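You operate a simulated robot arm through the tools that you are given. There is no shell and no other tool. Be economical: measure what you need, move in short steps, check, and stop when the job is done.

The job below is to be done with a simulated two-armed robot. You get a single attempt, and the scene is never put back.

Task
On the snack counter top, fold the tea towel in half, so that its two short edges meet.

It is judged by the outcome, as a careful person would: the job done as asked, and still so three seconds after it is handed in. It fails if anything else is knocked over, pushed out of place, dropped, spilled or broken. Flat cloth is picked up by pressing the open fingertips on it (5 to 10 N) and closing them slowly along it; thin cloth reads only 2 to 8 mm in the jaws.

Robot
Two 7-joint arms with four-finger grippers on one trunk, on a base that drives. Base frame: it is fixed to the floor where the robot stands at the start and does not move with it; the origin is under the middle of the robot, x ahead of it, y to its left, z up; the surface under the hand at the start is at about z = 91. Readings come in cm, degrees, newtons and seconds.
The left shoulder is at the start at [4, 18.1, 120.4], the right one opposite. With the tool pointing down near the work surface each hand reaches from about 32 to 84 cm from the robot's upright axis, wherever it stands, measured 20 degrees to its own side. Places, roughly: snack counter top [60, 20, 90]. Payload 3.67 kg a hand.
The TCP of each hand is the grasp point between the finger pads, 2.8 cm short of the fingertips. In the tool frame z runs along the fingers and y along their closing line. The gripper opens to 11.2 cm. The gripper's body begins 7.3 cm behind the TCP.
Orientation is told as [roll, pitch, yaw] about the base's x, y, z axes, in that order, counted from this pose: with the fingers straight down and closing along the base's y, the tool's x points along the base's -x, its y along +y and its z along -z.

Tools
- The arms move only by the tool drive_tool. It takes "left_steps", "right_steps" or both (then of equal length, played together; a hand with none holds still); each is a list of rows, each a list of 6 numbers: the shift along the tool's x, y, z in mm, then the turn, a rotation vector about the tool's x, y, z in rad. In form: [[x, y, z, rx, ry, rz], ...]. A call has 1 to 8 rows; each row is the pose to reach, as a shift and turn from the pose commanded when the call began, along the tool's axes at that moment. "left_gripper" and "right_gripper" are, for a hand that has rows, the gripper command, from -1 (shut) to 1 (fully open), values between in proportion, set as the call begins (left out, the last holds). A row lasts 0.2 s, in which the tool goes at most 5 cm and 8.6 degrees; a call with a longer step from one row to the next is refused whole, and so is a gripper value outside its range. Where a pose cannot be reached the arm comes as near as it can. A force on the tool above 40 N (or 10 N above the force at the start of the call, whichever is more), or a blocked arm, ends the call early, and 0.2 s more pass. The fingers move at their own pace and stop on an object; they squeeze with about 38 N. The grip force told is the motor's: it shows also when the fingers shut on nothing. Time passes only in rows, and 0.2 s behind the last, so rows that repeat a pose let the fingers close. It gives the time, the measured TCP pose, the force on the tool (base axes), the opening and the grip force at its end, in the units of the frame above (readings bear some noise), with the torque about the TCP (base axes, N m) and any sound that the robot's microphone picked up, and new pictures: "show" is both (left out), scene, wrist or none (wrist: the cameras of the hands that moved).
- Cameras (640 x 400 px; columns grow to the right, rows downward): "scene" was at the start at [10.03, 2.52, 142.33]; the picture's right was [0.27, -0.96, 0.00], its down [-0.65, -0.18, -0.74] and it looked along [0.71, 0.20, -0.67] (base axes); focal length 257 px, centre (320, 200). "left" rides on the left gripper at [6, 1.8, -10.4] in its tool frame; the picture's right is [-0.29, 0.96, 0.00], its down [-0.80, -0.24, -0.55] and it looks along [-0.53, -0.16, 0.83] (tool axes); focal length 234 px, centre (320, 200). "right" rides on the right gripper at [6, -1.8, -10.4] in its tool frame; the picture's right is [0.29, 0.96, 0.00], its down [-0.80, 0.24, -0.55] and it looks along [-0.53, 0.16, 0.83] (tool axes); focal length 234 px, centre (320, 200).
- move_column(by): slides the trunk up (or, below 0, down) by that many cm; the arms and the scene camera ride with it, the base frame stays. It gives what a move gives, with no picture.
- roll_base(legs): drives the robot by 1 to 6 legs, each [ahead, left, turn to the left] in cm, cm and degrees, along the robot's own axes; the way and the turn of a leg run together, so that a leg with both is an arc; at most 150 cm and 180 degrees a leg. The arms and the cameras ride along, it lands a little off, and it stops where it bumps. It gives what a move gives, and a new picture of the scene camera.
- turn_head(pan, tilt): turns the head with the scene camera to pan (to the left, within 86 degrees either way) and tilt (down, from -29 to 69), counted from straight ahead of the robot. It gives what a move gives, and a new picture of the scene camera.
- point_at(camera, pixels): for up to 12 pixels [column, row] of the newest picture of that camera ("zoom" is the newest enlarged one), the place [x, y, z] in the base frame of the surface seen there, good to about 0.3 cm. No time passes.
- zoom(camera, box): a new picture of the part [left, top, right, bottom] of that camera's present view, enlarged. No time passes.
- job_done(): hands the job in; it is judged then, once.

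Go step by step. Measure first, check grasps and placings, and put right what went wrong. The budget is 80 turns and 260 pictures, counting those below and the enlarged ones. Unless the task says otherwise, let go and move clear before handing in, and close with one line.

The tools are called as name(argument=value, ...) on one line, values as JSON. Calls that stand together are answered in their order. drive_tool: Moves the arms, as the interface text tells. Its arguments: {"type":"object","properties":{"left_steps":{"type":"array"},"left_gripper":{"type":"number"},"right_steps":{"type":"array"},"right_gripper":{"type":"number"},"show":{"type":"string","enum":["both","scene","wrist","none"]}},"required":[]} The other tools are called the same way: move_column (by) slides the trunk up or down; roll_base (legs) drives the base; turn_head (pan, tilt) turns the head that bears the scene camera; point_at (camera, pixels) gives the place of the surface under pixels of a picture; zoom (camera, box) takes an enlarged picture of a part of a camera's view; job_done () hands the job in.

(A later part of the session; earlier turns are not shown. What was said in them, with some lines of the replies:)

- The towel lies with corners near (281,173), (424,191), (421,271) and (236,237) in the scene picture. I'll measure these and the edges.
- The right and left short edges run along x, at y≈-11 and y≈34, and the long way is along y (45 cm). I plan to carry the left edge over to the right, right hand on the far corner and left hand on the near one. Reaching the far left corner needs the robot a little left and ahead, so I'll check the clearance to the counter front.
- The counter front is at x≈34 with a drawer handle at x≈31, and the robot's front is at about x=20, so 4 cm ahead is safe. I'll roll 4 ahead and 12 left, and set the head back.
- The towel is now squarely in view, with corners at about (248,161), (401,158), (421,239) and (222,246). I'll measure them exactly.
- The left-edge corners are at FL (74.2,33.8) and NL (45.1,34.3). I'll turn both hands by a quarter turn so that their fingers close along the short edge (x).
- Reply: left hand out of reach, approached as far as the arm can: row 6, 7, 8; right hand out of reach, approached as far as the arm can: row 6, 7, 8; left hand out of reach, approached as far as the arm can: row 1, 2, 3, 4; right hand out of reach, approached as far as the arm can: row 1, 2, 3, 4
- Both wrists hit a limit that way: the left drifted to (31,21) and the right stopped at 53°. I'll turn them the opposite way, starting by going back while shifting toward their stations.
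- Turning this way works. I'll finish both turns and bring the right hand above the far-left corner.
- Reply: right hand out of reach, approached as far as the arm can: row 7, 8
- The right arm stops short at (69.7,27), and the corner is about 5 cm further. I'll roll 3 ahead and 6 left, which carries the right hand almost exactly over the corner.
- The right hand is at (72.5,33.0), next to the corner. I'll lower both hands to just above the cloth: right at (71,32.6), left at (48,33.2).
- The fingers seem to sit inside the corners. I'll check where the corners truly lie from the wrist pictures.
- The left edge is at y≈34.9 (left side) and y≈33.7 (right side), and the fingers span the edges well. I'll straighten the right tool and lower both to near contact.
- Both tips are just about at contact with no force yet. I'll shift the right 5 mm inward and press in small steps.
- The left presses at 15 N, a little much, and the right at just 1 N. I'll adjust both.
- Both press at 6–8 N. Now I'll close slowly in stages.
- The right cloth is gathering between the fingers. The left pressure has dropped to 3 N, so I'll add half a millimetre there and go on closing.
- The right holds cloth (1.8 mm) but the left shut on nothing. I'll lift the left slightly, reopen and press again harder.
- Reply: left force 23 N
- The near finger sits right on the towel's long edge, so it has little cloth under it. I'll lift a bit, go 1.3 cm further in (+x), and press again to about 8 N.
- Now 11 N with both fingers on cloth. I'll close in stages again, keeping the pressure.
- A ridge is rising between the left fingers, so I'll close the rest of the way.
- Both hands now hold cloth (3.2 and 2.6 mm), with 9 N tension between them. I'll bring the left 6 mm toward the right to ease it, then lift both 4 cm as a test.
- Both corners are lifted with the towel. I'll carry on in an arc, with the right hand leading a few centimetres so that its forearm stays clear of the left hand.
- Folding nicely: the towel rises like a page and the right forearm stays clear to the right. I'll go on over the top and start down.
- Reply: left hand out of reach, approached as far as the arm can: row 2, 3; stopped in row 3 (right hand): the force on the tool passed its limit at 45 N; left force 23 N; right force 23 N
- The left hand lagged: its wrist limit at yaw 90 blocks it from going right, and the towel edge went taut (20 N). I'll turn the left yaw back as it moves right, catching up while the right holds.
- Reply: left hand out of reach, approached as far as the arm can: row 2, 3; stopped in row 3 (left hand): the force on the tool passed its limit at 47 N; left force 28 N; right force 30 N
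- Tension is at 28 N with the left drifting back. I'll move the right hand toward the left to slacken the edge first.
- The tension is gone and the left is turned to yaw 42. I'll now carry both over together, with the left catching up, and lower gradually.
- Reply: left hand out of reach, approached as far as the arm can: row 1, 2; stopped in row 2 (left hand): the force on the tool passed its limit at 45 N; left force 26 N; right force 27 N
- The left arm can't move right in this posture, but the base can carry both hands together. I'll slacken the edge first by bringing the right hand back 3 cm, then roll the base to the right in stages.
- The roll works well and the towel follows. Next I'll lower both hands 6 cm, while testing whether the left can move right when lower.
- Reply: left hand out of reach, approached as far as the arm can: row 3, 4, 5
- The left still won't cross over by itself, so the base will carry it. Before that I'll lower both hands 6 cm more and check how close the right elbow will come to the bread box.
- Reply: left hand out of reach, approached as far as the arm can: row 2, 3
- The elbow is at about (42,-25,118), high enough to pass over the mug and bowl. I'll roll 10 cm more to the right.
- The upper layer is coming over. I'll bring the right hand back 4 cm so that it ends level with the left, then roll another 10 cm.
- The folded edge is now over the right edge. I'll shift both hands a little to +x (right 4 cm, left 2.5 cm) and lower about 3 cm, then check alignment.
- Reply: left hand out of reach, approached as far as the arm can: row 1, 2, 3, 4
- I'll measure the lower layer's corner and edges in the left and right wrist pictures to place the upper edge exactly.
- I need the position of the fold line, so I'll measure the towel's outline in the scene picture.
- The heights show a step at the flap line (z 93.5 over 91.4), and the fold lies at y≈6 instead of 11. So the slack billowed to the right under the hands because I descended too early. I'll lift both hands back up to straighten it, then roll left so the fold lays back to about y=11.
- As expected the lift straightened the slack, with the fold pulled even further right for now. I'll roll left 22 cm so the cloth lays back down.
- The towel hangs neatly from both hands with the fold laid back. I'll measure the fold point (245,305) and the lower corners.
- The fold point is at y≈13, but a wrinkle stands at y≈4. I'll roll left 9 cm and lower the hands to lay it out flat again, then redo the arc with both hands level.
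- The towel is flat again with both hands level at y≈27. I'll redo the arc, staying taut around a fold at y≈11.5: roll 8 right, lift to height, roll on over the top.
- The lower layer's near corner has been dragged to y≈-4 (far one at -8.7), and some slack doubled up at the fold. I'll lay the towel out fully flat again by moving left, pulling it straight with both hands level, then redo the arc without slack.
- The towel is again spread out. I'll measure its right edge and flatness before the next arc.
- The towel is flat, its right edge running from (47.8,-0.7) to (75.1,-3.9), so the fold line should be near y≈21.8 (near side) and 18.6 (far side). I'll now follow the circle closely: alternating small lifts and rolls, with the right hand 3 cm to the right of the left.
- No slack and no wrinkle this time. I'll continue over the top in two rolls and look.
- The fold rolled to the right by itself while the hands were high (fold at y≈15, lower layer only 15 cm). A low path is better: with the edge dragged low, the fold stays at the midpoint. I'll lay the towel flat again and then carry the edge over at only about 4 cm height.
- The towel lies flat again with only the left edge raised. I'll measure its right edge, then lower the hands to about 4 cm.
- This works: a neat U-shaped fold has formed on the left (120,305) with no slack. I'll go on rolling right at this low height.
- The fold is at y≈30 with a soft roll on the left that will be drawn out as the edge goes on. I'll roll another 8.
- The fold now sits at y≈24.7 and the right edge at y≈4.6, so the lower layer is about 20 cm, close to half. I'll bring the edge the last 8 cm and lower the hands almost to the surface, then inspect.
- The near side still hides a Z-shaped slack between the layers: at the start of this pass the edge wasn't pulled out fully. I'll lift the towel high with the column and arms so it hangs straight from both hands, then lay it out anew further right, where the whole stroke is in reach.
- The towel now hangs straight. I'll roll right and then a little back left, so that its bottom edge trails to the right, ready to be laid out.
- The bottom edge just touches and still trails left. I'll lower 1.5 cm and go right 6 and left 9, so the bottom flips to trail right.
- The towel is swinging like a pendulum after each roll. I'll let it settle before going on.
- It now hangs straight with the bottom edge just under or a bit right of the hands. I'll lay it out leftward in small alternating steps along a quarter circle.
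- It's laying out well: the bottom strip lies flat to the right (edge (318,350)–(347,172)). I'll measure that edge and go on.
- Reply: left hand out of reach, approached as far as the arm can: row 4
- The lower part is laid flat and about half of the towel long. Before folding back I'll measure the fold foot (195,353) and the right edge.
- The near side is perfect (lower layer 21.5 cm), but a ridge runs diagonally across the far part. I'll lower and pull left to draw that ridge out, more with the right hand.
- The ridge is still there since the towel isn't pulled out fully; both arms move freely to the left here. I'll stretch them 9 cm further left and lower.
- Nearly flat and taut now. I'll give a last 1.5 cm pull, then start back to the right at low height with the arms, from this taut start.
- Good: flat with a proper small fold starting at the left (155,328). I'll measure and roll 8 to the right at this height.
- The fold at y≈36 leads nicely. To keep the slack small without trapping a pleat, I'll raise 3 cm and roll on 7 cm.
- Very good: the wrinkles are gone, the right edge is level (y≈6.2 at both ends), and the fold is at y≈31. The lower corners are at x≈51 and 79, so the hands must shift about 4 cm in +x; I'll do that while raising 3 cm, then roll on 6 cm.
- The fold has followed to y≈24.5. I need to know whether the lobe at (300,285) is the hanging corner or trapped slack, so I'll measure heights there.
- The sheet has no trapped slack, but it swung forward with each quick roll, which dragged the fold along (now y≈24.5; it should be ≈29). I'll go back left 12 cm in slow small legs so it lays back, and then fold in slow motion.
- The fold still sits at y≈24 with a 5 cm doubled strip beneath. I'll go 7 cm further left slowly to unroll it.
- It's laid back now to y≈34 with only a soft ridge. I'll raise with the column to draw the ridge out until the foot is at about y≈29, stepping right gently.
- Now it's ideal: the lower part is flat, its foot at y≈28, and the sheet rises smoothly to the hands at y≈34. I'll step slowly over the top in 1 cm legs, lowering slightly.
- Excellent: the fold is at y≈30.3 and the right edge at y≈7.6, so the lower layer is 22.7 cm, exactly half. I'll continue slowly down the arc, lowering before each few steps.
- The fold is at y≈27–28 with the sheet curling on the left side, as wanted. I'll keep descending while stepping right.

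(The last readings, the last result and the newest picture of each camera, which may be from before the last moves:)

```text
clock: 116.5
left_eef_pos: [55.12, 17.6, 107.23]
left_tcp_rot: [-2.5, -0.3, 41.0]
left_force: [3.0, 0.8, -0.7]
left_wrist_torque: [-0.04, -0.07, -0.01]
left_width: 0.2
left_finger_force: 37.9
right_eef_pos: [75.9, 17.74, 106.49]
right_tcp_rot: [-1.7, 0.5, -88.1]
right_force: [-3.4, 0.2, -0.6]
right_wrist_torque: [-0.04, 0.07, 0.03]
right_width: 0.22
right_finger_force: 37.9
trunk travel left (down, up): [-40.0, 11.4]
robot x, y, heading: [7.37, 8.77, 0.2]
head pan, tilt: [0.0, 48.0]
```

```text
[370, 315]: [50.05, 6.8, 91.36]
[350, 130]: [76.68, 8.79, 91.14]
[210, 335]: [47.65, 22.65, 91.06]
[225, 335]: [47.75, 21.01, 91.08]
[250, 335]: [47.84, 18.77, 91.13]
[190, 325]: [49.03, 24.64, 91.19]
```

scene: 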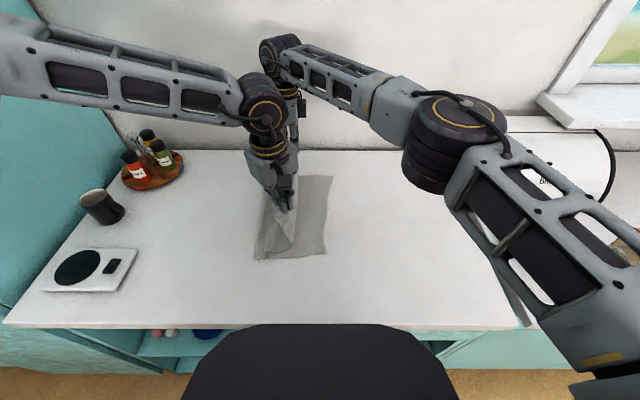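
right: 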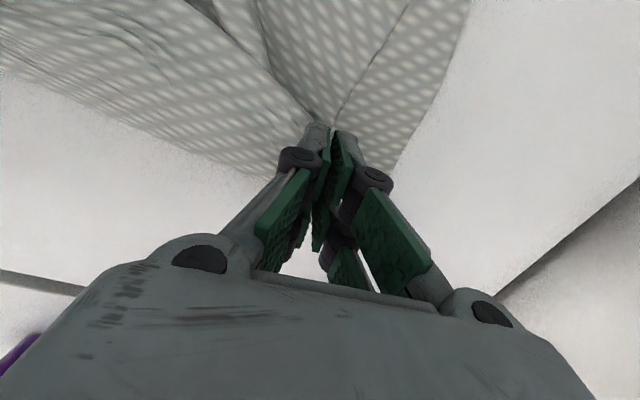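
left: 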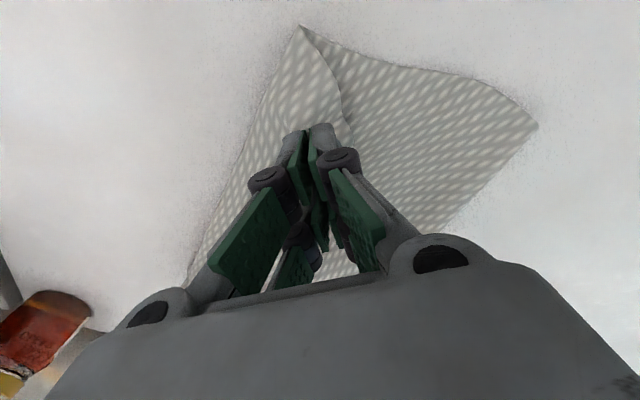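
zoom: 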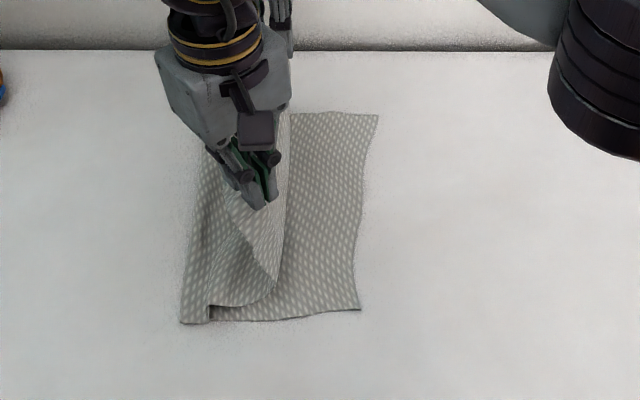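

The fold has crept to y≈25.5 as the hands stayed high past it. The good state was at hand y≈26 (fold 30.3), so I'll go back, rebuild that state 2 cm further left, and from there lower at once instead of staying high.

roll_base(legs=[[0, 2, 0], [0, 2, 0], [0, 2, 0], [0, 2, 0], [0, 2, 0], [0, 2, 0]])

roll_base(legs=[[0, 2, 0], [0, 2, 0], [0, 2, 0], [0, 2, 0], [0, 1, 0]])

move_column(by=4)

roll_base(legs=[[0, -1, 0], [0, -1, 0]])

move_column(by=1.5)

zoom(camera="scene", box=[230, 130, 450, 290])

point_at(camera="zoom", pixels=[[430, 320], [410, 140], [290, 340], [250, 330], [270, 335], [230, 320], [210, 310]])

```text
clock: 119.2
left_eef_pos: [55.15, 29.16, 107.33]
left_tcp_rot: [-2.4, -0.5, 41.1]
left_force: [3.7, 0.0, 0.8]
left_wrist_torque: [0.07, -0.11, -0.01]
left_width: 0.21
left_finger_force: 38.9
right_eef_pos: [75.88, 28.95, 106.62]
right_tcp_rot: [-1.7, 0.9, -88.1]
right_force: [-4.3, -1.1, 0.5]
right_wrist_torque: [0.04, 0.08, 0.01]
right_width: 0.17
right_finger_force: 36.6
trunk travel left (down, up): [-40.0, 11.4]
robot x, y, heading: [7.21, 20.8, 0.3]
head pan, tilt: [0.0, 48.0]
```

scene: 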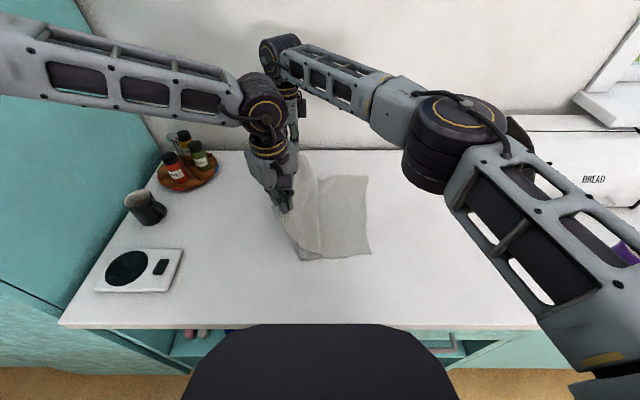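

```text
clock: 121.5
left_eef_pos: [55.11, 38.24, 107.15]
left_tcp_rot: [-2.5, -0.4, 41.0]
left_force: [3.7, 0.0, 0.2]
left_wrist_torque: [0.05, -0.08, 0.01]
left_width: 0.2
left_finger_force: 37.9
right_eef_pos: [75.96, 38.06, 106.5]
right_tcp_rot: [-1.7, 0.8, -88.2]
right_force: [-2.6, -0.1, 0.0]
right_wrist_torque: [0.02, 0.08, 0.0]
right_width: 0.17
right_finger_force: 37.0
trunk travel left (down, up): [-40.0, 11.4]
robot x, y, heading: [7.22, 29.36, 0.1]
head pan, tilt: [0.0, 48.0]
```

scene: 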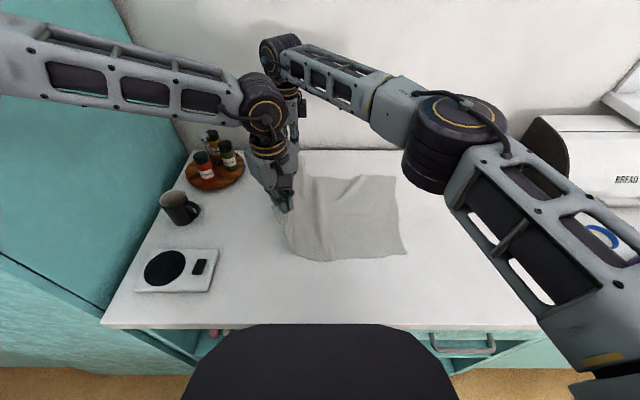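

```text
clock: 122.3
left_eef_pos: [55.17, 38.33, 111.26]
left_tcp_rot: [-2.7, -0.4, 41.0]
left_force: [2.4, 0.3, 0.0]
left_wrist_torque: [0.0, -0.07, -0.02]
left_width: 0.2
left_finger_force: 37.7
right_eef_pos: [75.9, 38.22, 110.66]
right_tcp_rot: [-1.8, 0.7, -88.3]
right_force: [-3.4, -0.5, -0.2]
right_wrist_torque: [0.01, 0.05, 0.01]
right_width: 0.23
right_finger_force: 37.7
trunk travel left (down, up): [-44.0, 7.4]
robot x, y, heading: [6.78, 29.87, 0.2]
head pan, tilt: [0.0, 48.0]
```

```text
clock: 123.4
left_eef_pos: [55.22, 36.57, 111.28]
left_tcp_rot: [-2.5, -0.3, 41.0]
left_force: [2.8, 1.0, -0.4]
left_wrist_torque: [-0.03, -0.05, -0.03]
left_width: 0.2
left_finger_force: 38.9
right_eef_pos: [75.85, 36.44, 110.66]
right_tcp_rot: [-1.7, 0.6, -88.2]
right_force: [-3.5, 0.8, 1.0]
right_wrist_torque: [-0.01, 0.04, 0.02]
right_width: 0.22
right_finger_force: 40.6
trunk travel left (down, up): [-44.0, 7.4]
robot x, y, heading: [7.1, 27.89, 0.3]
head pan, tilt: [0.0, 48.0]
```

scene: 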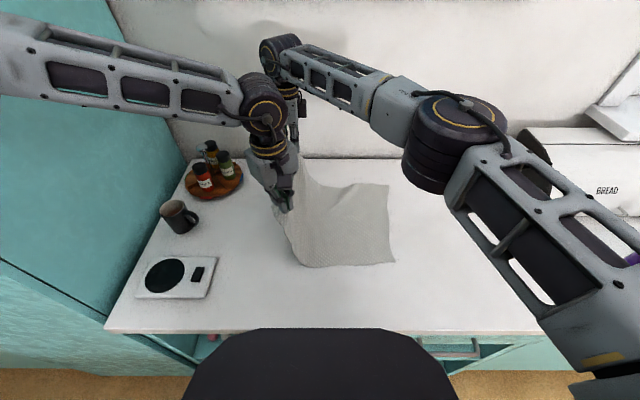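

```text
clock: 124.1
left_eef_pos: [55.13, 36.36, 112.69]
left_tcp_rot: [-2.6, -0.4, 41.0]
left_force: [3.1, -0.2, -0.5]
left_wrist_torque: [0.03, -0.06, 0.01]
left_width: 0.2
left_finger_force: 38.2
right_eef_pos: [75.82, 36.35, 112.23]
right_tcp_rot: [-1.7, 0.7, -88.2]
right_force: [-3.2, -0.2, -0.6]
right_wrist_torque: [-0.03, 0.07, 0.03]
right_width: 0.24
right_finger_force: 39.8
trunk travel left (down, up): [-45.5, 5.9]
robot x, y, heading: [7.24, 27.63, 0.3]
head pan, tilt: [0.0, 48.0]
```

```text
2.50 times, centred on (340, 210) of scene
```

zoom: 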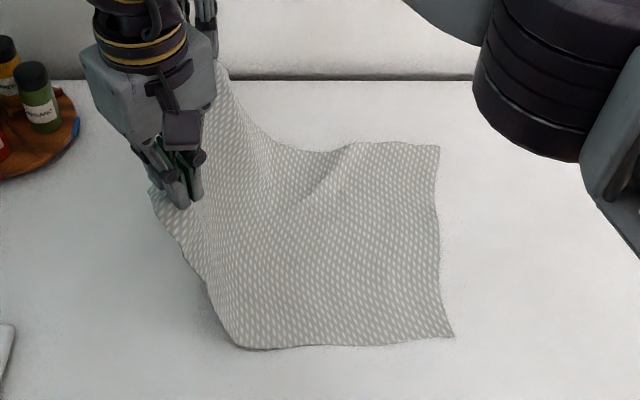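

```text
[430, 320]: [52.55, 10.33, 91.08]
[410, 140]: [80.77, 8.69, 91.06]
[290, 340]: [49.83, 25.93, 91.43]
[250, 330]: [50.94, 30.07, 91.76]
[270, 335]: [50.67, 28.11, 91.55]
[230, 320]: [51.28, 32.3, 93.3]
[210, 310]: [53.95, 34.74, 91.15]
```

The good state is rebuilt, foot at y≈30. I'll step slowly over the top and this time lower straight down 8 cm right after passing the fold.

roll_base(legs=[[0, -1, 0], [0, -1, 0], [0, -1, 0], [0, -1, 0], [0, -1, 0], [0, -1, 0]])

move_column(by=-1)

roll_base(legs=[[0, -1, 0], [0, -1, 0], [0, -1, 0]])

move_column(by=-8)

zoom(camera="scene", box=[210, 130, 430, 290])

point_at(camera="zoom", pixels=[[400, 300], [380, 110], [210, 320], [190, 310], [230, 320], [170, 300]])

```text
clock: 126.6
left_eef_pos: [55.14, 30.41, 112.72]
left_tcp_rot: [-2.7, -0.2, 41.0]
left_force: [2.7, -0.1, -0.5]
left_wrist_torque: [-0.03, -0.05, -0.02]
left_width: 0.21
left_finger_force: 38.2
right_eef_pos: [75.93, 30.38, 112.14]
right_tcp_rot: [-1.6, 0.6, -88.1]
right_force: [-3.6, 0.5, -0.5]
right_wrist_torque: [-0.04, 0.02, 0.0]
right_width: 0.24
right_finger_force: 37.7
trunk travel left (down, up): [-45.5, 5.9]
robot x, y, heading: [6.96, 21.87, 0.2]
head pan, tilt: [0.0, 48.0]
```

scene: 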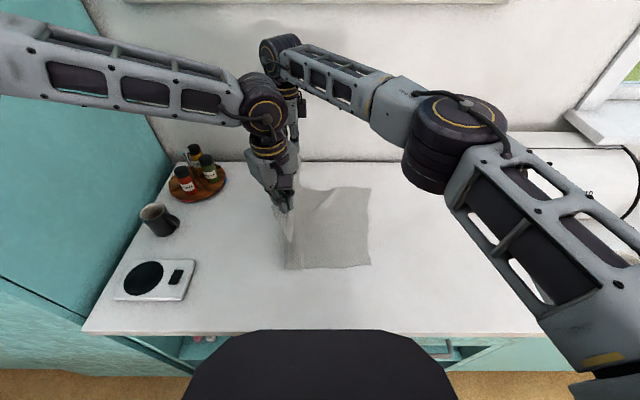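

```text
clock: 127.1
left_eef_pos: [55.07, 30.35, 111.64]
left_tcp_rot: [-2.6, -0.4, 41.0]
left_force: [2.6, 1.0, 0.4]
left_wrist_torque: [0.03, -0.08, -0.02]
left_width: 0.21
left_finger_force: 37.9
right_eef_pos: [75.91, 30.26, 111.11]
right_tcp_rot: [-1.6, 0.7, -88.1]
right_force: [-3.2, 0.3, -0.3]
right_wrist_torque: [-0.04, 0.0, 0.09]
right_width: 0.15
right_finger_force: 36.6
trunk travel left (down, up): [-44.5, 6.9]
robot x, y, heading: [6.79, 21.43, 0.5]
head pan, tilt: [0.0, 48.0]
```

```text
clock: 128.6
left_eef_pos: [55.23, 27.46, 111.7]
left_tcp_rot: [-2.7, -0.3, 41.0]
left_force: [2.1, 0.6, -0.2]
left_wrist_torque: [-0.01, -0.03, 0.03]
left_width: 0.2
left_finger_force: 38.6
right_eef_pos: [75.99, 27.46, 111.14]
right_tcp_rot: [-1.7, 0.6, -88.1]
right_force: [-2.0, 0.2, 0.7]
right_wrist_torque: [-0.02, 0.06, 0.04]
right_width: 0.24
right_finger_force: 40.9
trunk travel left (down, up): [-44.5, 6.9]
robot x, y, heading: [7.09, 18.47, 0.1]
head pan, tilt: [0.0, 48.0]
```

scene: 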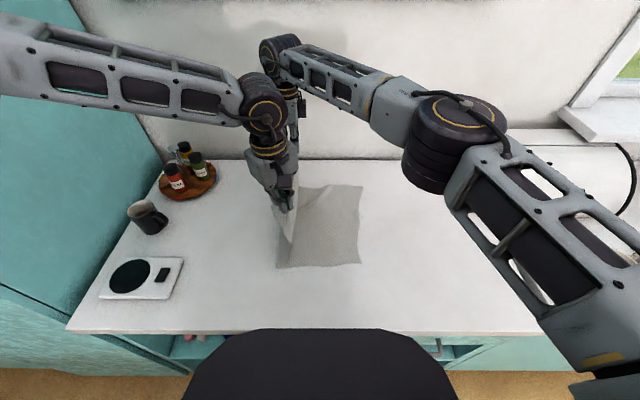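

```text
clock: 129.8
left_eef_pos: [55.11, 27.38, 103.76]
left_tcp_rot: [-2.7, -0.4, 41.0]
left_force: [3.0, -0.4, 0.7]
left_wrist_torque: [-0.01, -0.07, 0.05]
left_width: 0.22
left_finger_force: 38.1
right_eef_pos: [75.78, 27.32, 103.13]
right_tcp_rot: [-1.8, 0.8, -88.1]
right_force: [-3.8, -0.7, 0.1]
right_wrist_torque: [-0.01, 0.06, 0.04]
right_width: 0.23
right_finger_force: 40.3
trunk travel left (down, up): [-36.5, 14.9]
robot x, y, heading: [6.97, 18.73, 0.4]
head pan, tilt: [0.0, 48.0]
```

```text
2.50 times, centred on (320, 210) of scene
```

zoom: 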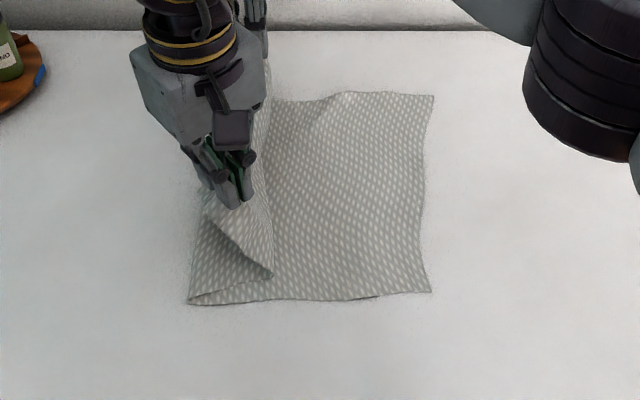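

```text
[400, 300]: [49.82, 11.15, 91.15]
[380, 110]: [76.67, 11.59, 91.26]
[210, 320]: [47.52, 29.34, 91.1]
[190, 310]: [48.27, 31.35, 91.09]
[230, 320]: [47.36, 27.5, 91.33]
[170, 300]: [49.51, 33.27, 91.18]
```

The fold stays at y≈31.5 with the right edge at y≈8.2 (lower layer 23 cm), and the sheet now leans forward to the right. I'll lower 3 cm more and move right 12 cm in small legs.

move_column(by=-2.5)

roll_base(legs=[[0, -1.5, 0], [0, -1.5, 0], [0, -1.5, 0], [0, -1.5, 0], [0, -1.5, 0], [0, -1.5, 0]])

zoom(camera="scene", box=[200, 120, 420, 280])

point_at(camera="zoom", pixels=[[370, 300], [350, 110], [190, 330], [170, 320], [210, 330], [230, 330]])

```text
clock: 130.5
left_eef_pos: [55.2, 27.31, 100.97]
left_tcp_rot: [-2.6, -0.4, 41.1]
left_force: [3.2, -0.2, 0.5]
left_wrist_torque: [-0.01, -0.08, 0.0]
left_width: 0.22
left_finger_force: 37.9
right_eef_pos: [75.89, 27.28, 100.49]
right_tcp_rot: [-1.6, 0.7, -88.1]
right_force: [-2.7, -0.2, -0.1]
right_wrist_torque: [0.02, 0.1, 0.06]
right_width: 0.13
right_finger_force: 36.0
trunk travel left (down, up): [-34.0, 17.4]
robot x, y, heading: [6.92, 18.55, 0.2]
head pan, tilt: [0.0, 48.0]
```

```text
clock: 133.1
left_eef_pos: [55.09, 18.66, 101.17]
left_tcp_rot: [-2.8, -0.2, 41.1]
left_force: [2.1, 1.2, -0.1]
left_wrist_torque: [-0.07, -0.05, 0.01]
left_width: 0.2
left_finger_force: 38.5
right_eef_pos: [75.91, 18.64, 100.6]
right_tcp_rot: [-1.7, 0.7, -88.0]
right_force: [-2.5, 0.7, -2.5]
right_wrist_torque: [-0.09, 0.0, 0.05]
right_width: 0.32
right_finger_force: 42.5
trunk travel left (down, up): [-34.0, 17.4]
robot x, y, heading: [6.93, 10.01, 0.2]
head pan, tilt: [0.0, 48.0]
```

scene: 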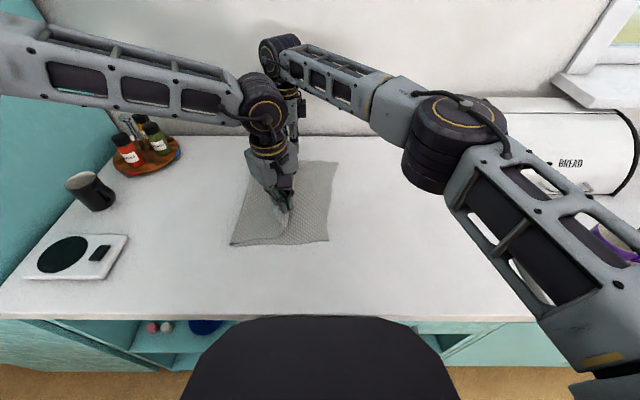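

```text
2.50 times, centred on (310, 200) of scene
```

zoom: 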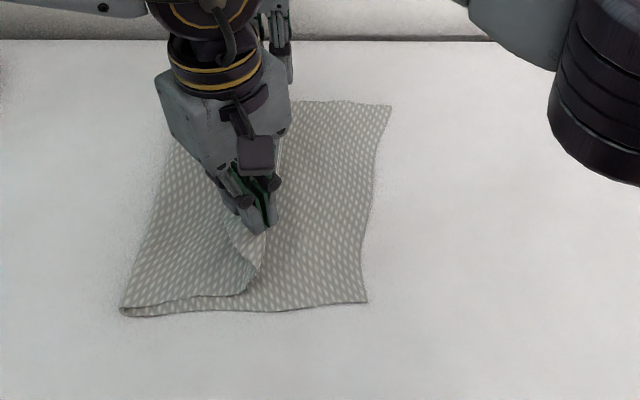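

```text
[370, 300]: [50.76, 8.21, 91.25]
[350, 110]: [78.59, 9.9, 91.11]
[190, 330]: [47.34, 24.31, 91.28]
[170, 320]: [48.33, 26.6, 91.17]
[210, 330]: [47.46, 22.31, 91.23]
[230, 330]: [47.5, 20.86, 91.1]
```

Excellent: the fold holds at y≈31, the right edge at y≈8.4, and the upper layer lies flat behind the hands. I'll bring the edge the last 8.5 cm, nudging the right hand 1.5 cm further, and then lower.

roll_base(legs=[[0, -1.5, 0], [0, -1.5, 0], [0, -1.5, 0], [0, -1.5, 0], [0, -1.5, 0], [0, -1, 0]])

drive_tool(right_steps=[[-5, 0, 0, 0, 0, 0], [-10, 0, 0, 0, 0, 0], [-15, 0, 0, 0, 0, 0]], show="none")

move_column(by=-4.5)

zoom(camera="scene", box=[180, 110, 400, 270])

zoom(camera="left", box=[0, 0, 640, 400])

zoom(camera="right", box=[0, 0, 640, 400])

```text
clock: 135.7
left_eef_pos: [55.16, 10.07, 101.18]
left_tcp_rot: [-2.6, -0.3, 41.2]
left_force: [1.1, 0.9, 0.5]
left_wrist_torque: [-0.01, -0.03, 0.01]
left_width: 0.21
left_finger_force: 38.0
right_eef_pos: [75.81, 10.06, 100.57]
right_tcp_rot: [-1.7, 0.6, -88.0]
right_force: [-1.3, -0.3, 1.5]
right_wrist_torque: [-0.07, 0.1, 0.01]
right_width: 0.22
right_finger_force: 34.5
trunk travel left (down, up): [-34.0, 17.4]
robot x, y, heading: [7.34, 1.12, 0.2]
head pan, tilt: [0.0, 48.0]
```

scene: 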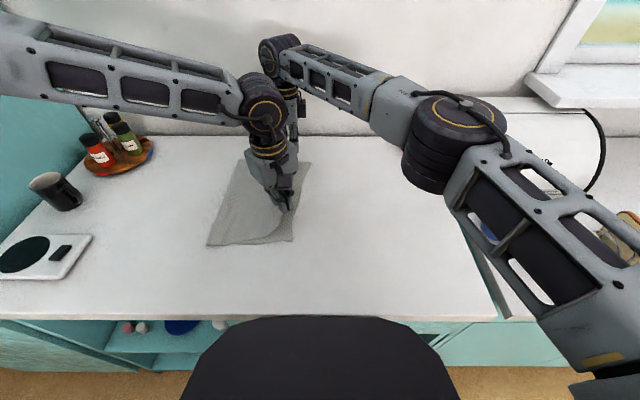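

```text
clock: 136.5
left_eef_pos: [55.27, 9.84, 101.18]
left_tcp_rot: [-2.6, -0.4, 41.1]
left_force: [0.9, 0.1, -1.1]
left_wrist_torque: [0.03, -0.06, 0.0]
left_width: 0.21
left_finger_force: 38.2
right_eef_pos: [75.93, 8.39, 100.59]
right_tcp_rot: [-1.7, 0.7, -87.9]
right_force: [-1.1, -0.6, 1.5]
right_wrist_torque: [0.03, 0.08, 0.03]
right_width: 0.08
right_finger_force: 34.5
trunk travel left (down, up): [-34.0, 17.4]
robot x, y, heading: [6.93, 1.17, 0.5]
head pan, tilt: [0.0, 48.0]
```

```text
clock: 137.4
left_eef_pos: [55.15, 9.9, 96.73]
left_tcp_rot: [-2.5, -0.4, 41.1]
left_force: [0.7, -0.1, -0.7]
left_wrist_torque: [0.01, -0.05, 0.0]
left_width: 0.2
left_finger_force: 37.4
right_eef_pos: [75.92, 8.44, 96.08]
right_tcp_rot: [-1.5, 0.7, -88.0]
right_force: [-1.4, -0.1, 0.0]
right_wrist_torque: [-0.04, 0.04, 0.02]
right_width: 0.14
right_finger_force: 37.4
trunk travel left (down, up): [-29.5, 21.9]
robot x, y, heading: [6.98, 0.98, 0.1]
head pan, tilt: [0.0, 48.0]
```

```text
2.50 times, centred on (290, 190) of scene
```

zoom: 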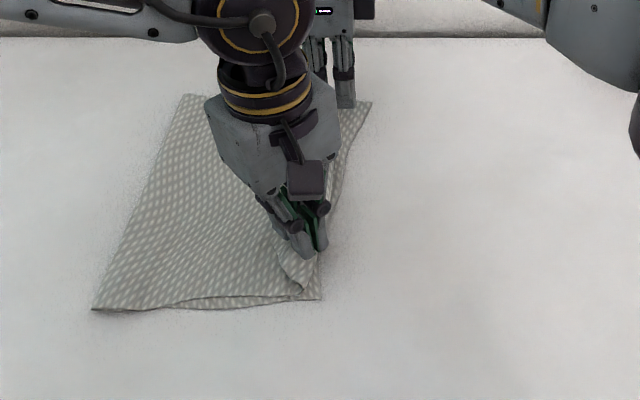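

```text
1.00 times, centred on (320, 200) of left (not enlarged: the box is as wide or as high as the picture)
```

zoom: 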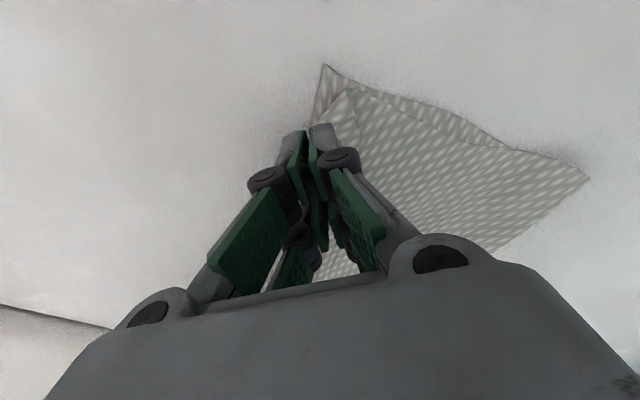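

```text
1.00 times, centred on (320, 200) of right (not enlarged: the box is as wide or as high as the picture)
```

zoom: 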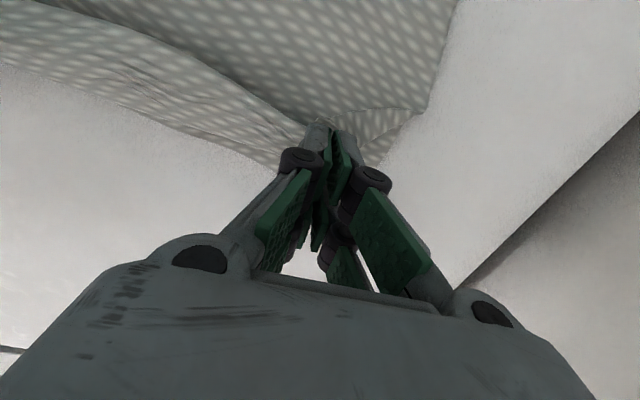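

Very close: the upper near corner (345,92) is just inside the lower one (325,66). I'll measure both ends to fine-tune.

point_at(camera="left", pixels=[[326, 70], [346, 94], [310, 110], [583, 180], [300, 125]])

point_at(camera="right", pixels=[[265, 165], [200, 135], [375, 160], [415, 112], [300, 150], [210, 80], [120, 100]])

```text
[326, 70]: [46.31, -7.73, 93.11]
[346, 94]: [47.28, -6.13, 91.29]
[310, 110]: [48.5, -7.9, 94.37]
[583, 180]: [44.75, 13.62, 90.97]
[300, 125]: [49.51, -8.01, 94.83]
```

```text
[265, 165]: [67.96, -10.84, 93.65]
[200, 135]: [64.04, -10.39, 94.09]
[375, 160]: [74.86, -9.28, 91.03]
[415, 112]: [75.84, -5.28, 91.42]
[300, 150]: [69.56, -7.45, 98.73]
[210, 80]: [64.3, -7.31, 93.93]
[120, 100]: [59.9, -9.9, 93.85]
```

Those readings came from an old wrist picture; I'll measure on fresh enlarged ones.

point_at(camera="zoom", pixels=[[265, 165], [200, 135], [385, 155], [415, 118], [210, 100], [120, 100], [300, 122], [390, 112]])

zoom(camera="left", box=[240, 40, 480, 190])

point_at(camera="zoom", pixels=[[229, 80], [282, 145], [260, 170], [210, 160], [190, 210], [330, 130]])

```text
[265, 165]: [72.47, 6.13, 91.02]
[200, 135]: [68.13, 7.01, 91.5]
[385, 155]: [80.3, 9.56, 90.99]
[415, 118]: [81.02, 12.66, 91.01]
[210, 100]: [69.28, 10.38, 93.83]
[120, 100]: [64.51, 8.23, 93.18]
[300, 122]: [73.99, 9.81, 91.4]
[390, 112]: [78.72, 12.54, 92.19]
```

```text
2.67 times, centred on (360, 115) of left
```

zoom: 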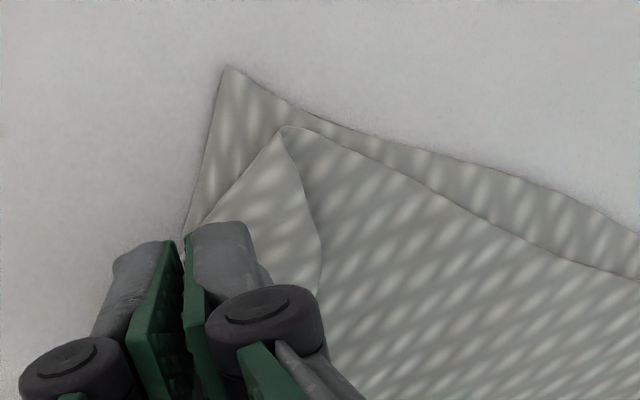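

```text
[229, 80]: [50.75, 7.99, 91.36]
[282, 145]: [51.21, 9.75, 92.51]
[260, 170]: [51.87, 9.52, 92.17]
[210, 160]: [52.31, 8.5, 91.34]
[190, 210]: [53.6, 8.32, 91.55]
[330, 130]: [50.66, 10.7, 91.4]
```

The near upper corner is 1.7 cm short of the lower one (y 9.6 against 7.9). I'll roll 1.4 cm right, lower to the surface with the arms, and open the grippers a little.

roll_base(legs=[[0, -1.5, 0]])

drive_tool(left_steps=[[0, 0, 8, 0, 0, 0], [0, 0, 15, 0, 0, 0], [0, 0, 20, 0, 0, 0], [0, 0, 20, 0, 0, 0]], right_steps=[[0, 0, 6, 0, 0, 0], [0, 0, 12, 0, 0, 0], [0, 0, 15, 0, 0, 0], [0, 0, 15, 0, 0, 0]], show="wrist")

zoom(camera="left", box=[240, 40, 480, 190])

```text
clock: 138.1
left_eef_pos: [55.25, 8.7, 96.58]
left_tcp_rot: [-2.6, -0.4, 41.0]
left_force: [1.1, 0.4, -0.3]
left_wrist_torque: [0.02, 0.01, -0.02]
left_width: 0.21
left_finger_force: 38.0
right_eef_pos: [75.9, 7.27, 96.15]
right_tcp_rot: [-1.7, 0.6, -87.9]
right_force: [-0.8, 1.1, 0.6]
right_wrist_torque: [-0.04, 0.02, 0.01]
right_width: 0.16
right_finger_force: 37.6
trunk travel left (down, up): [-29.5, 21.9]
robot x, y, heading: [6.93, -0.13, 0.5]
head pan, tilt: [0.0, 48.0]
```

scene: 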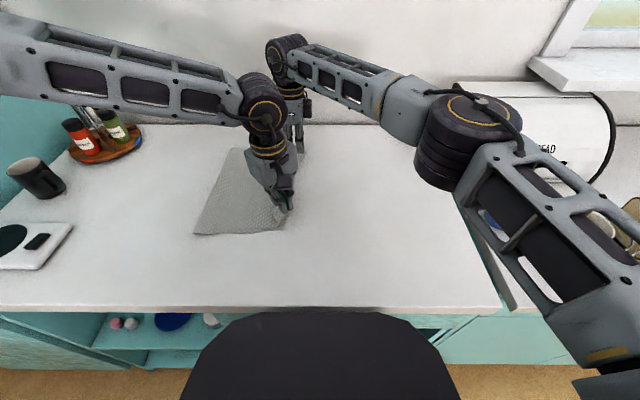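

```text
clock: 139.1
left_eef_pos: [55.18, 8.57, 94.58]
left_tcp_rot: [-2.5, -0.2, 41.2]
left_force: [1.0, -0.5, -0.3]
left_wrist_torque: [0.02, -0.02, -0.02]
left_width: 0.23
left_finger_force: 38.6
right_eef_pos: [75.82, 7.15, 94.64]
right_tcp_rot: [-1.7, 0.7, -87.9]
right_force: [-0.3, -0.4, 0.6]
right_wrist_torque: [0.04, 0.02, 0.05]
right_width: 0.14
right_finger_force: 37.3
trunk travel left (down, up): [-29.5, 21.9]
robot x, y, heading: [7.01, -0.33, 0.4]
head pan, tilt: [0.0, 48.0]
```

right: 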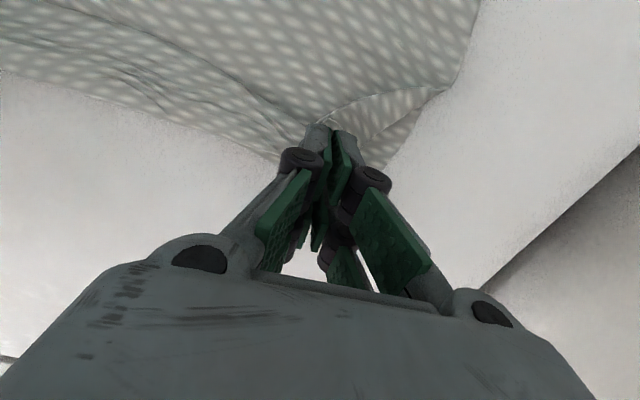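
left: 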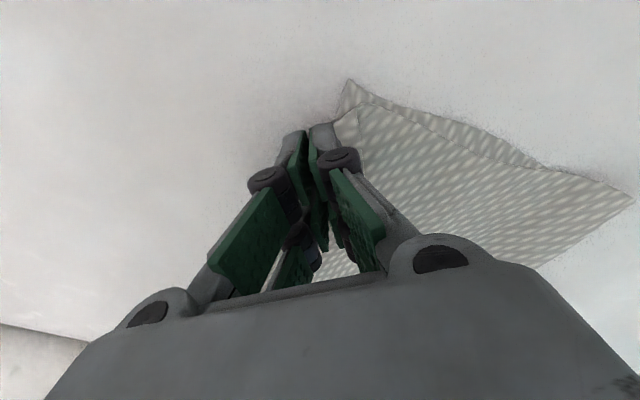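

```text
2.67 times, centred on (360, 115) of left
5 turns are left
```

zoom: 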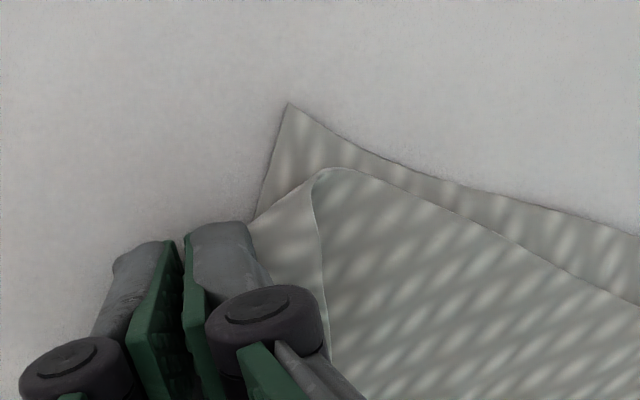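

Few turns remain, and both edges meet within about a centimetre, so I'll release now: open a little, then fully after a small lift, and rise straight up.

drive_tool(left_steps=[[0, 0, 0, 0, 0, 0], [0, 0, 0, 0, 0, 0]], right_steps=[[0, 0, 0, 0, 0, 0], [0, 0, 0, 0, 0, 0]], left_gripper=-0.65, right_gripper=-0.65, show="none")

drive_tool(left_steps=[[0, 0, -8, 0, 0, 0], [0, 0, -20, 0, 0, 0], [0, 0, -40, 0, 0, 0], [0, 0, -60, 0, 0, 0], [0, 0, -80, 0, 0, 0]], right_steps=[[0, 0, -8, 0, 0, 0], [0, 0, -20, 0, 0, 0], [0, 0, -40, 0, 0, 0], [0, 0, -60, 0, 0, 0], [0, 0, -80, 0, 0, 0]], show="both")

zoom(camera="scene", box=[170, 110, 370, 250])

```text
clock: 139.7
left_eef_pos: [55.29, 8.58, 94.61]
left_tcp_rot: [-2.6, -0.5, 41.0]
left_force: [0.2, -0.3, -0.1]
left_wrist_torque: [0.0, -0.02, 0.02]
left_width: 1.95
left_finger_force: 0.1
right_eef_pos: [75.9, 7.14, 94.59]
right_tcp_rot: [-1.6, 0.6, -87.9]
right_force: [0.5, 0.3, 0.1]
right_wrist_torque: [0.02, -0.02, 0.01]
right_width: 1.97
right_finger_force: 0.1
trunk travel left (down, up): [-29.5, 21.9]
robot x, y, heading: [7.01, -0.59, 0.2]
head pan, tilt: [0.0, 48.0]
```

```text
clock: 140.9
left_eef_pos: [54.81, 8.81, 102.68]
left_tcp_rot: [-2.7, -0.4, 41.1]
left_force: [-1.0, -0.3, 0.2]
left_wrist_torque: [0.0, -0.03, 0.01]
left_width: 1.95
left_finger_force: 0.0
right_eef_pos: [75.99, 7.14, 102.69]
right_tcp_rot: [-1.7, 0.7, -87.9]
right_force: [-0.7, 1.0, -0.5]
right_wrist_torque: [0.02, -0.04, 0.01]
right_width: 1.95
right_finger_force: 0.1
trunk travel left (down, up): [-29.5, 21.9]
robot x, y, heading: [6.98, -0.41, 0.1]
head pan, tilt: [0.0, 48.0]
```

scene: 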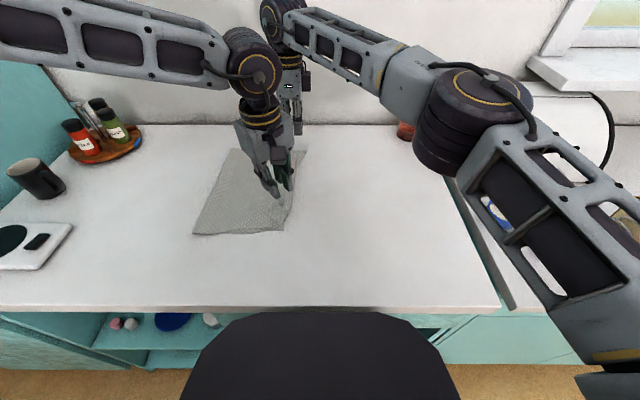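
right: 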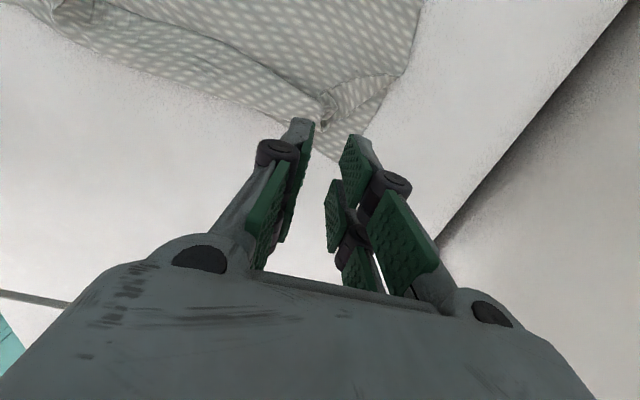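
left: 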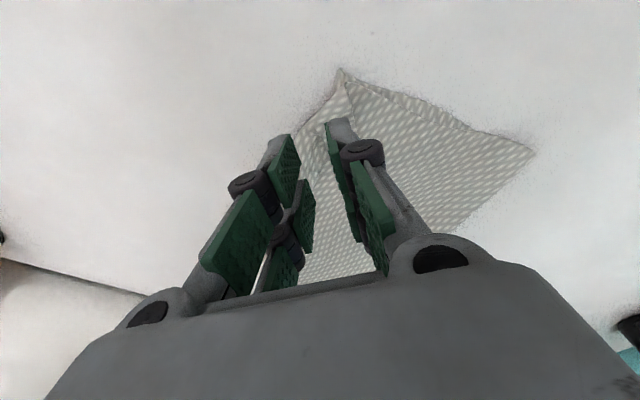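

```text
2.86 times, centred on (270, 180) of scene
4 turns are left
```

zoom: 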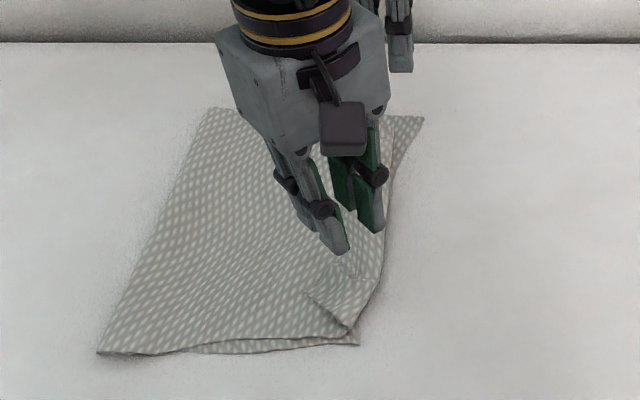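

Released cleanly, with the towel folded and its short edges together. I'll move the hands clear (column up, then left a little) and inspect the right edge.

move_column(by=12)

roll_base(legs=[[-6, 14, 0]])

zoom(camera="scene", box=[220, 130, 420, 290])

point_at(camera="zoom", pixels=[[400, 330], [420, 300], [420, 250], [430, 200], [430, 170], [380, 330], [160, 340]])

```text
clock: 142.4
left_eef_pos: [54.94, 8.82, 114.67]
left_tcp_rot: [-2.5, -0.4, 41.1]
left_force: [-0.1, -0.3, 0.0]
left_wrist_torque: [0.01, -0.01, 0.01]
left_width: 1.96
left_finger_force: 0.1
right_eef_pos: [75.99, 7.15, 114.67]
right_tcp_rot: [-1.7, 0.8, -87.8]
right_force: [-1.2, 0.8, -1.7]
right_wrist_torque: [0.04, -0.02, 0.02]
right_width: 1.95
right_finger_force: 0.0
trunk travel left (down, up): [-41.5, 9.9]
robot x, y, heading: [7.36, 0.13, 0.2]
head pan, tilt: [0.0, 48.0]
```

```text
clock: 143.8
left_eef_pos: [48.91, 22.85, 114.55]
left_tcp_rot: [-2.5, -0.4, 41.3]
left_force: [0.3, -0.2, -0.1]
left_wrist_torque: [0.01, -0.02, 0.02]
left_width: 1.96
left_finger_force: 0.1
right_eef_pos: [70.07, 21.23, 114.45]
right_tcp_rot: [-1.7, 0.8, -88.0]
right_force: [-0.6, -0.3, 0.1]
right_wrist_torque: [0.04, 0.01, 0.02]
right_width: 1.99
right_finger_force: 0.1
trunk travel left (down, up): [-41.5, 9.9]
robot x, y, heading: [1.06, 13.82, 0.2]
head pan, tilt: [0.0, 48.0]
```

scene: 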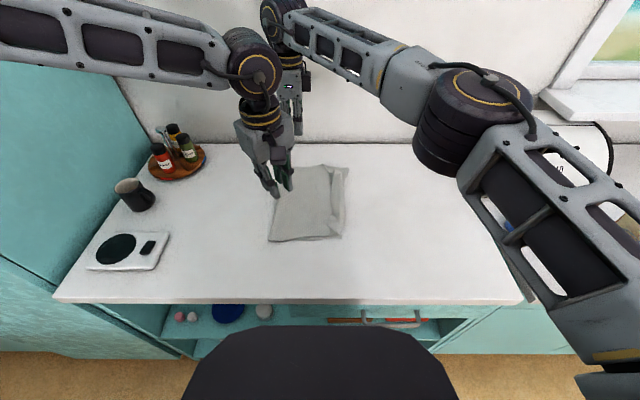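

```text
2.50 times, centred on (320, 210) of scene
```

zoom: 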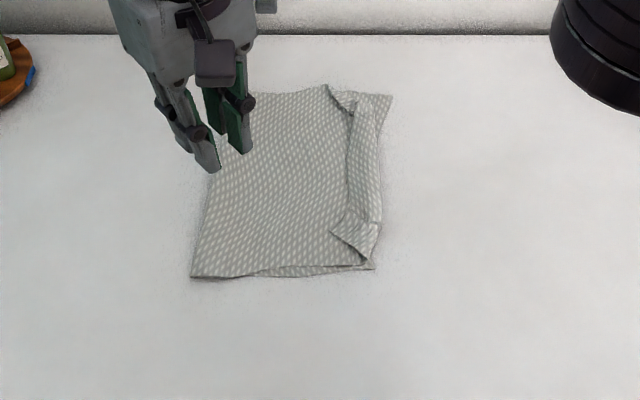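

```text
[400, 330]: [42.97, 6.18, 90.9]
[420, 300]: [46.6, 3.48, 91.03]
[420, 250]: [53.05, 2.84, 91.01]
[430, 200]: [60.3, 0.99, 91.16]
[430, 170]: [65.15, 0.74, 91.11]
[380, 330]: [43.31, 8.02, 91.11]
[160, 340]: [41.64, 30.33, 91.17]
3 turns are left
```

The pictures show the last 3 cm of the upper layer turned back at the right edge (strip between (350,120) and (335,230)). I'll measure that strip exactly before one corrective sweep.

zoom(camera="scene", box=[290, 155, 360, 250])

point_at(camera="scene", pixels=[[332, 212], [326, 225], [342, 238], [346, 230], [349, 222], [344, 210], [340, 190], [348, 190], [345, 172], [355, 170], [335, 195], [330, 168]])

```text
4.21 times, centred on (325, 202) of scene
```

zoom: 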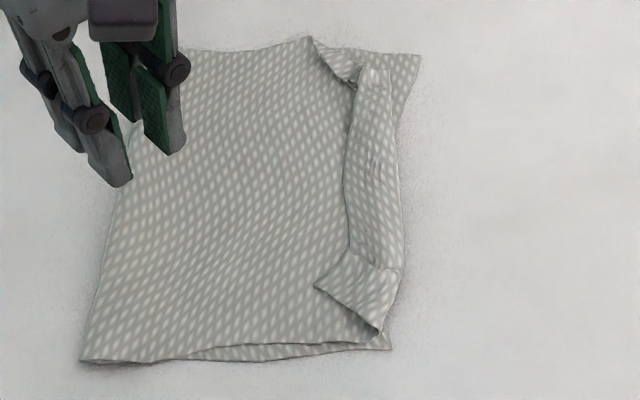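

```text
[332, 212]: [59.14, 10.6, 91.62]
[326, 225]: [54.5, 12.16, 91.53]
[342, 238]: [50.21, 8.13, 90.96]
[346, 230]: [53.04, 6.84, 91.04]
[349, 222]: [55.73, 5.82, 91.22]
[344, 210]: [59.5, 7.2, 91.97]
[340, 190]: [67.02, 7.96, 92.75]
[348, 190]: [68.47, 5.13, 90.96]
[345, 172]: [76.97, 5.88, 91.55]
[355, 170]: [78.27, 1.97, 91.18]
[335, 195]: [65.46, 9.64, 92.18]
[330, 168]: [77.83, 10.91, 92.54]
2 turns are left
```

The upper edge is turned back about 4 cm (free edge at y≈10.5, strip top z≈92). With one corrective move left, I'll sweep the strip lightly to the right with closed fingertips at two places to unfold it, then move clear.

roll_base(legs=[[6, -9, 0]])

drive_tool(left_steps=[[-10, 0, 0, 0, 0, 0], [-21, 1, 0, 0, 0, 0], [-21, 1, 0, 0, 0, 0]], right_steps=[[18, -18, 0, 0, 0, 0], [35, -35, 0, 0, 0, 0], [35, -35, 0, 0, 0, 0]], left_gripper=-1, right_gripper=-1, show="none")

move_column(by=-12)

drive_tool(left_steps=[[0, 0, 20, 0, 0, 0], [0, 0, 40, 0, 0, 0], [0, 0, 60, 0, 0, 0], [0, 0, 75, 0, 0, 0], [0, 0, 80, 0, 0, 0]], right_steps=[[0, 0, 20, 0, 0, 0], [0, 0, 40, 0, 0, 0], [0, 0, 60, 0, 0, 0], [0, 0, 75, 0, 0, 0], [0, 0, 80, 0, 0, 0]], show="none")

roll_base(legs=[[0, -1.8, 0], [0, -1.8, 0], [0, -1.8, 0], [0, -1.8, 0], [0, -1.8, 0], [0, -1.8, 0]])

move_column(by=15)

roll_base(legs=[[-6, 12, 0]])

```text
clock: 145.0
left_eef_pos: [54.79, 14.12, 114.62]
left_tcp_rot: [-2.5, -0.3, 41.1]
left_force: [-0.2, -0.1, -0.3]
left_wrist_torque: [-0.01, 0.0, 0.0]
left_width: 1.97
left_finger_force: 0.0
right_eef_pos: [76.07, 12.45, 114.52]
right_tcp_rot: [-1.7, 0.8, -87.9]
right_force: [0.0, 0.1, 0.7]
right_wrist_torque: [-0.02, -0.01, -0.03]
right_width: 1.93
right_finger_force: 0.0
trunk travel left (down, up): [-41.5, 9.9]
robot x, y, heading: [7.2, 5.16, 0.6]
head pan, tilt: [0.0, 48.0]
```

scene: 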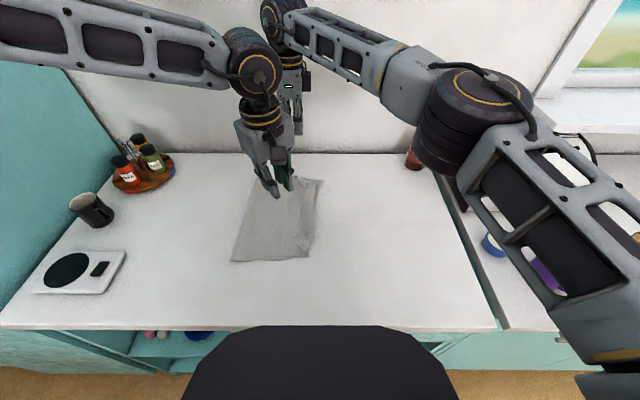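

```text
clock: 145.8
left_eef_pos: [56.52, 15.56, 114.66]
left_tcp_rot: [-2.5, -0.5, 41.2]
left_force: [0.3, 0.3, -0.7]
left_wrist_torque: [0.04, 0.02, -0.01]
left_width: 0.0
left_finger_force: 36.0
right_eef_pos: [72.55, 15.61, 114.79]
right_tcp_rot: [-1.7, 0.7, -87.8]
right_force: [0.5, -0.2, 0.6]
right_wrist_torque: [0.02, 0.01, -0.03]
right_width: 0.0
right_finger_force: 35.3
trunk travel left (down, up): [-41.5, 9.9]
robot x, y, heading: [7.42, 4.81, 0.5]
head pan, tilt: [0.0, 48.0]
```

```text
clock: 147.3
left_eef_pos: [56.36, 15.7, 102.73]
left_tcp_rot: [-2.7, -0.4, 41.2]
left_force: [1.1, 0.4, -0.4]
left_wrist_torque: [0.0, -0.01, 0.0]
left_width: 0.02
left_finger_force: 36.1
right_eef_pos: [72.47, 15.67, 102.89]
right_tcp_rot: [-1.6, 0.8, -88.0]
right_force: [-0.4, 0.5, 0.4]
right_wrist_torque: [-0.01, 0.02, 0.01]
right_width: 0.0
right_finger_force: 35.7
trunk travel left (down, up): [-29.5, 21.9]
robot x, y, heading: [7.02, 4.72, 0.5]
head pan, tilt: [0.0, 48.0]
```

```text
clock: 148.5
left_eef_pos: [56.54, 15.45, 94.7]
left_tcp_rot: [-2.6, -0.5, 41.2]
left_force: [-0.5, 0.4, 0.4]
left_wrist_torque: [0.0, -0.02, 0.0]
left_width: 0.02
left_finger_force: 35.3
right_eef_pos: [72.23, 15.64, 94.75]
right_tcp_rot: [-1.6, 0.7, -87.7]
right_force: [0.5, -0.8, -0.1]
right_wrist_torque: [-0.01, -0.01, -0.01]
right_width: 0.0
right_finger_force: 35.8
trunk travel left (down, up): [-29.5, 21.9]
robot x, y, heading: [7.22, 4.92, 0.6]
head pan, tilt: [0.0, 48.0]
```

```text
clock: 151.2
left_eef_pos: [56.58, 4.93, 94.61]
left_tcp_rot: [-2.7, -0.3, 41.2]
left_force: [0.7, 0.0, 0.6]
left_wrist_torque: [-0.07, 0.0, -0.01]
left_width: 0.0
left_finger_force: 35.8
right_eef_pos: [72.31, 5.22, 94.79]
right_tcp_rot: [-1.7, 0.6, -87.8]
right_force: [0.5, 0.3, 0.6]
right_wrist_torque: [-0.02, -0.02, 0.03]
right_width: 0.0
right_finger_force: 36.1
trunk travel left (down, up): [-29.5, 21.9]
robot x, y, heading: [6.94, -5.62, 0.5]
head pan, tilt: [0.0, 48.0]
```

scene: 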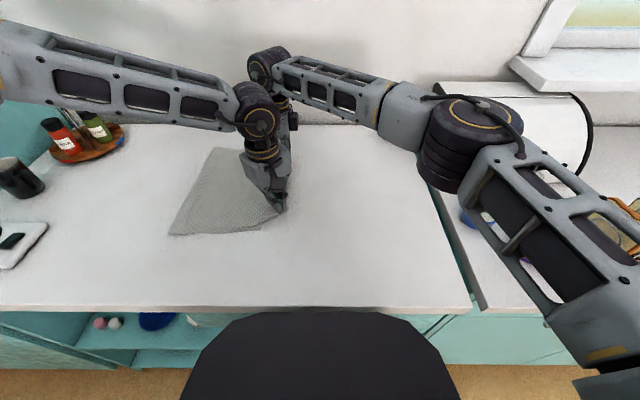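

```text
clock: 152.9
left_eef_pos: [56.68, 4.64, 109.9]
left_tcp_rot: [-2.5, -0.4, 41.2]
left_force: [0.2, 0.0, -0.7]
left_wrist_torque: [0.01, 0.03, 0.0]
left_width: 0.0
left_finger_force: 34.9
right_eef_pos: [72.25, 4.95, 109.81]
right_tcp_rot: [-1.8, 0.8, -87.8]
right_force: [-0.2, -0.6, -1.1]
right_wrist_torque: [0.03, 0.0, 0.01]
right_width: 0.01
right_finger_force: 35.3
trunk travel left (down, up): [-44.5, 6.9]
robot x, y, heading: [6.89, -5.86, 0.4]
head pan, tilt: [0.0, 48.0]
```

```text
clock: 154.2
left_eef_pos: [50.79, 16.52, 109.79]
left_tcp_rot: [-2.6, -0.3, 41.0]
left_force: [0.6, 0.1, 0.0]
left_wrist_torque: [0.04, 0.02, 0.01]
left_width: 0.03
left_finger_force: 35.8
right_eef_pos: [66.33, 16.83, 109.88]
right_tcp_rot: [-1.8, 0.8, -88.2]
right_force: [0.0, -0.2, -0.6]
right_wrist_torque: [0.05, -0.03, -0.02]
right_width: 0.0
right_finger_force: 35.4
trunk travel left (down, up): [-44.5, 6.9]
robot x, y, heading: [0.97, 6.56, 0.2]
head pan, tilt: [0.0, 48.0]
1 turns are left
```

scene: 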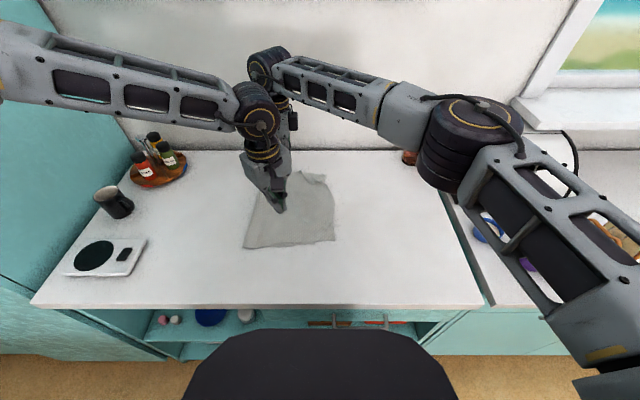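

The last scene picture shows the towel folded flat, and the strip that had turned back at the right edge (around (333,215)) now looks laid out. The hands are clear and nothing else has moved, so I'm handing the job in.

job_done()

```text
The job is handed in.
```

I folded the tea towel in half and handed the job in, but I can't confirm that its short edges meet exactly. After I let go, the last 4 cm of the top layer had turned back. I swept it flat with the fingertips and didn't measure it again, so the top edge may overshoot the lower one by about 3 cm. Both hands are clear, and nothing else was knocked or moved.
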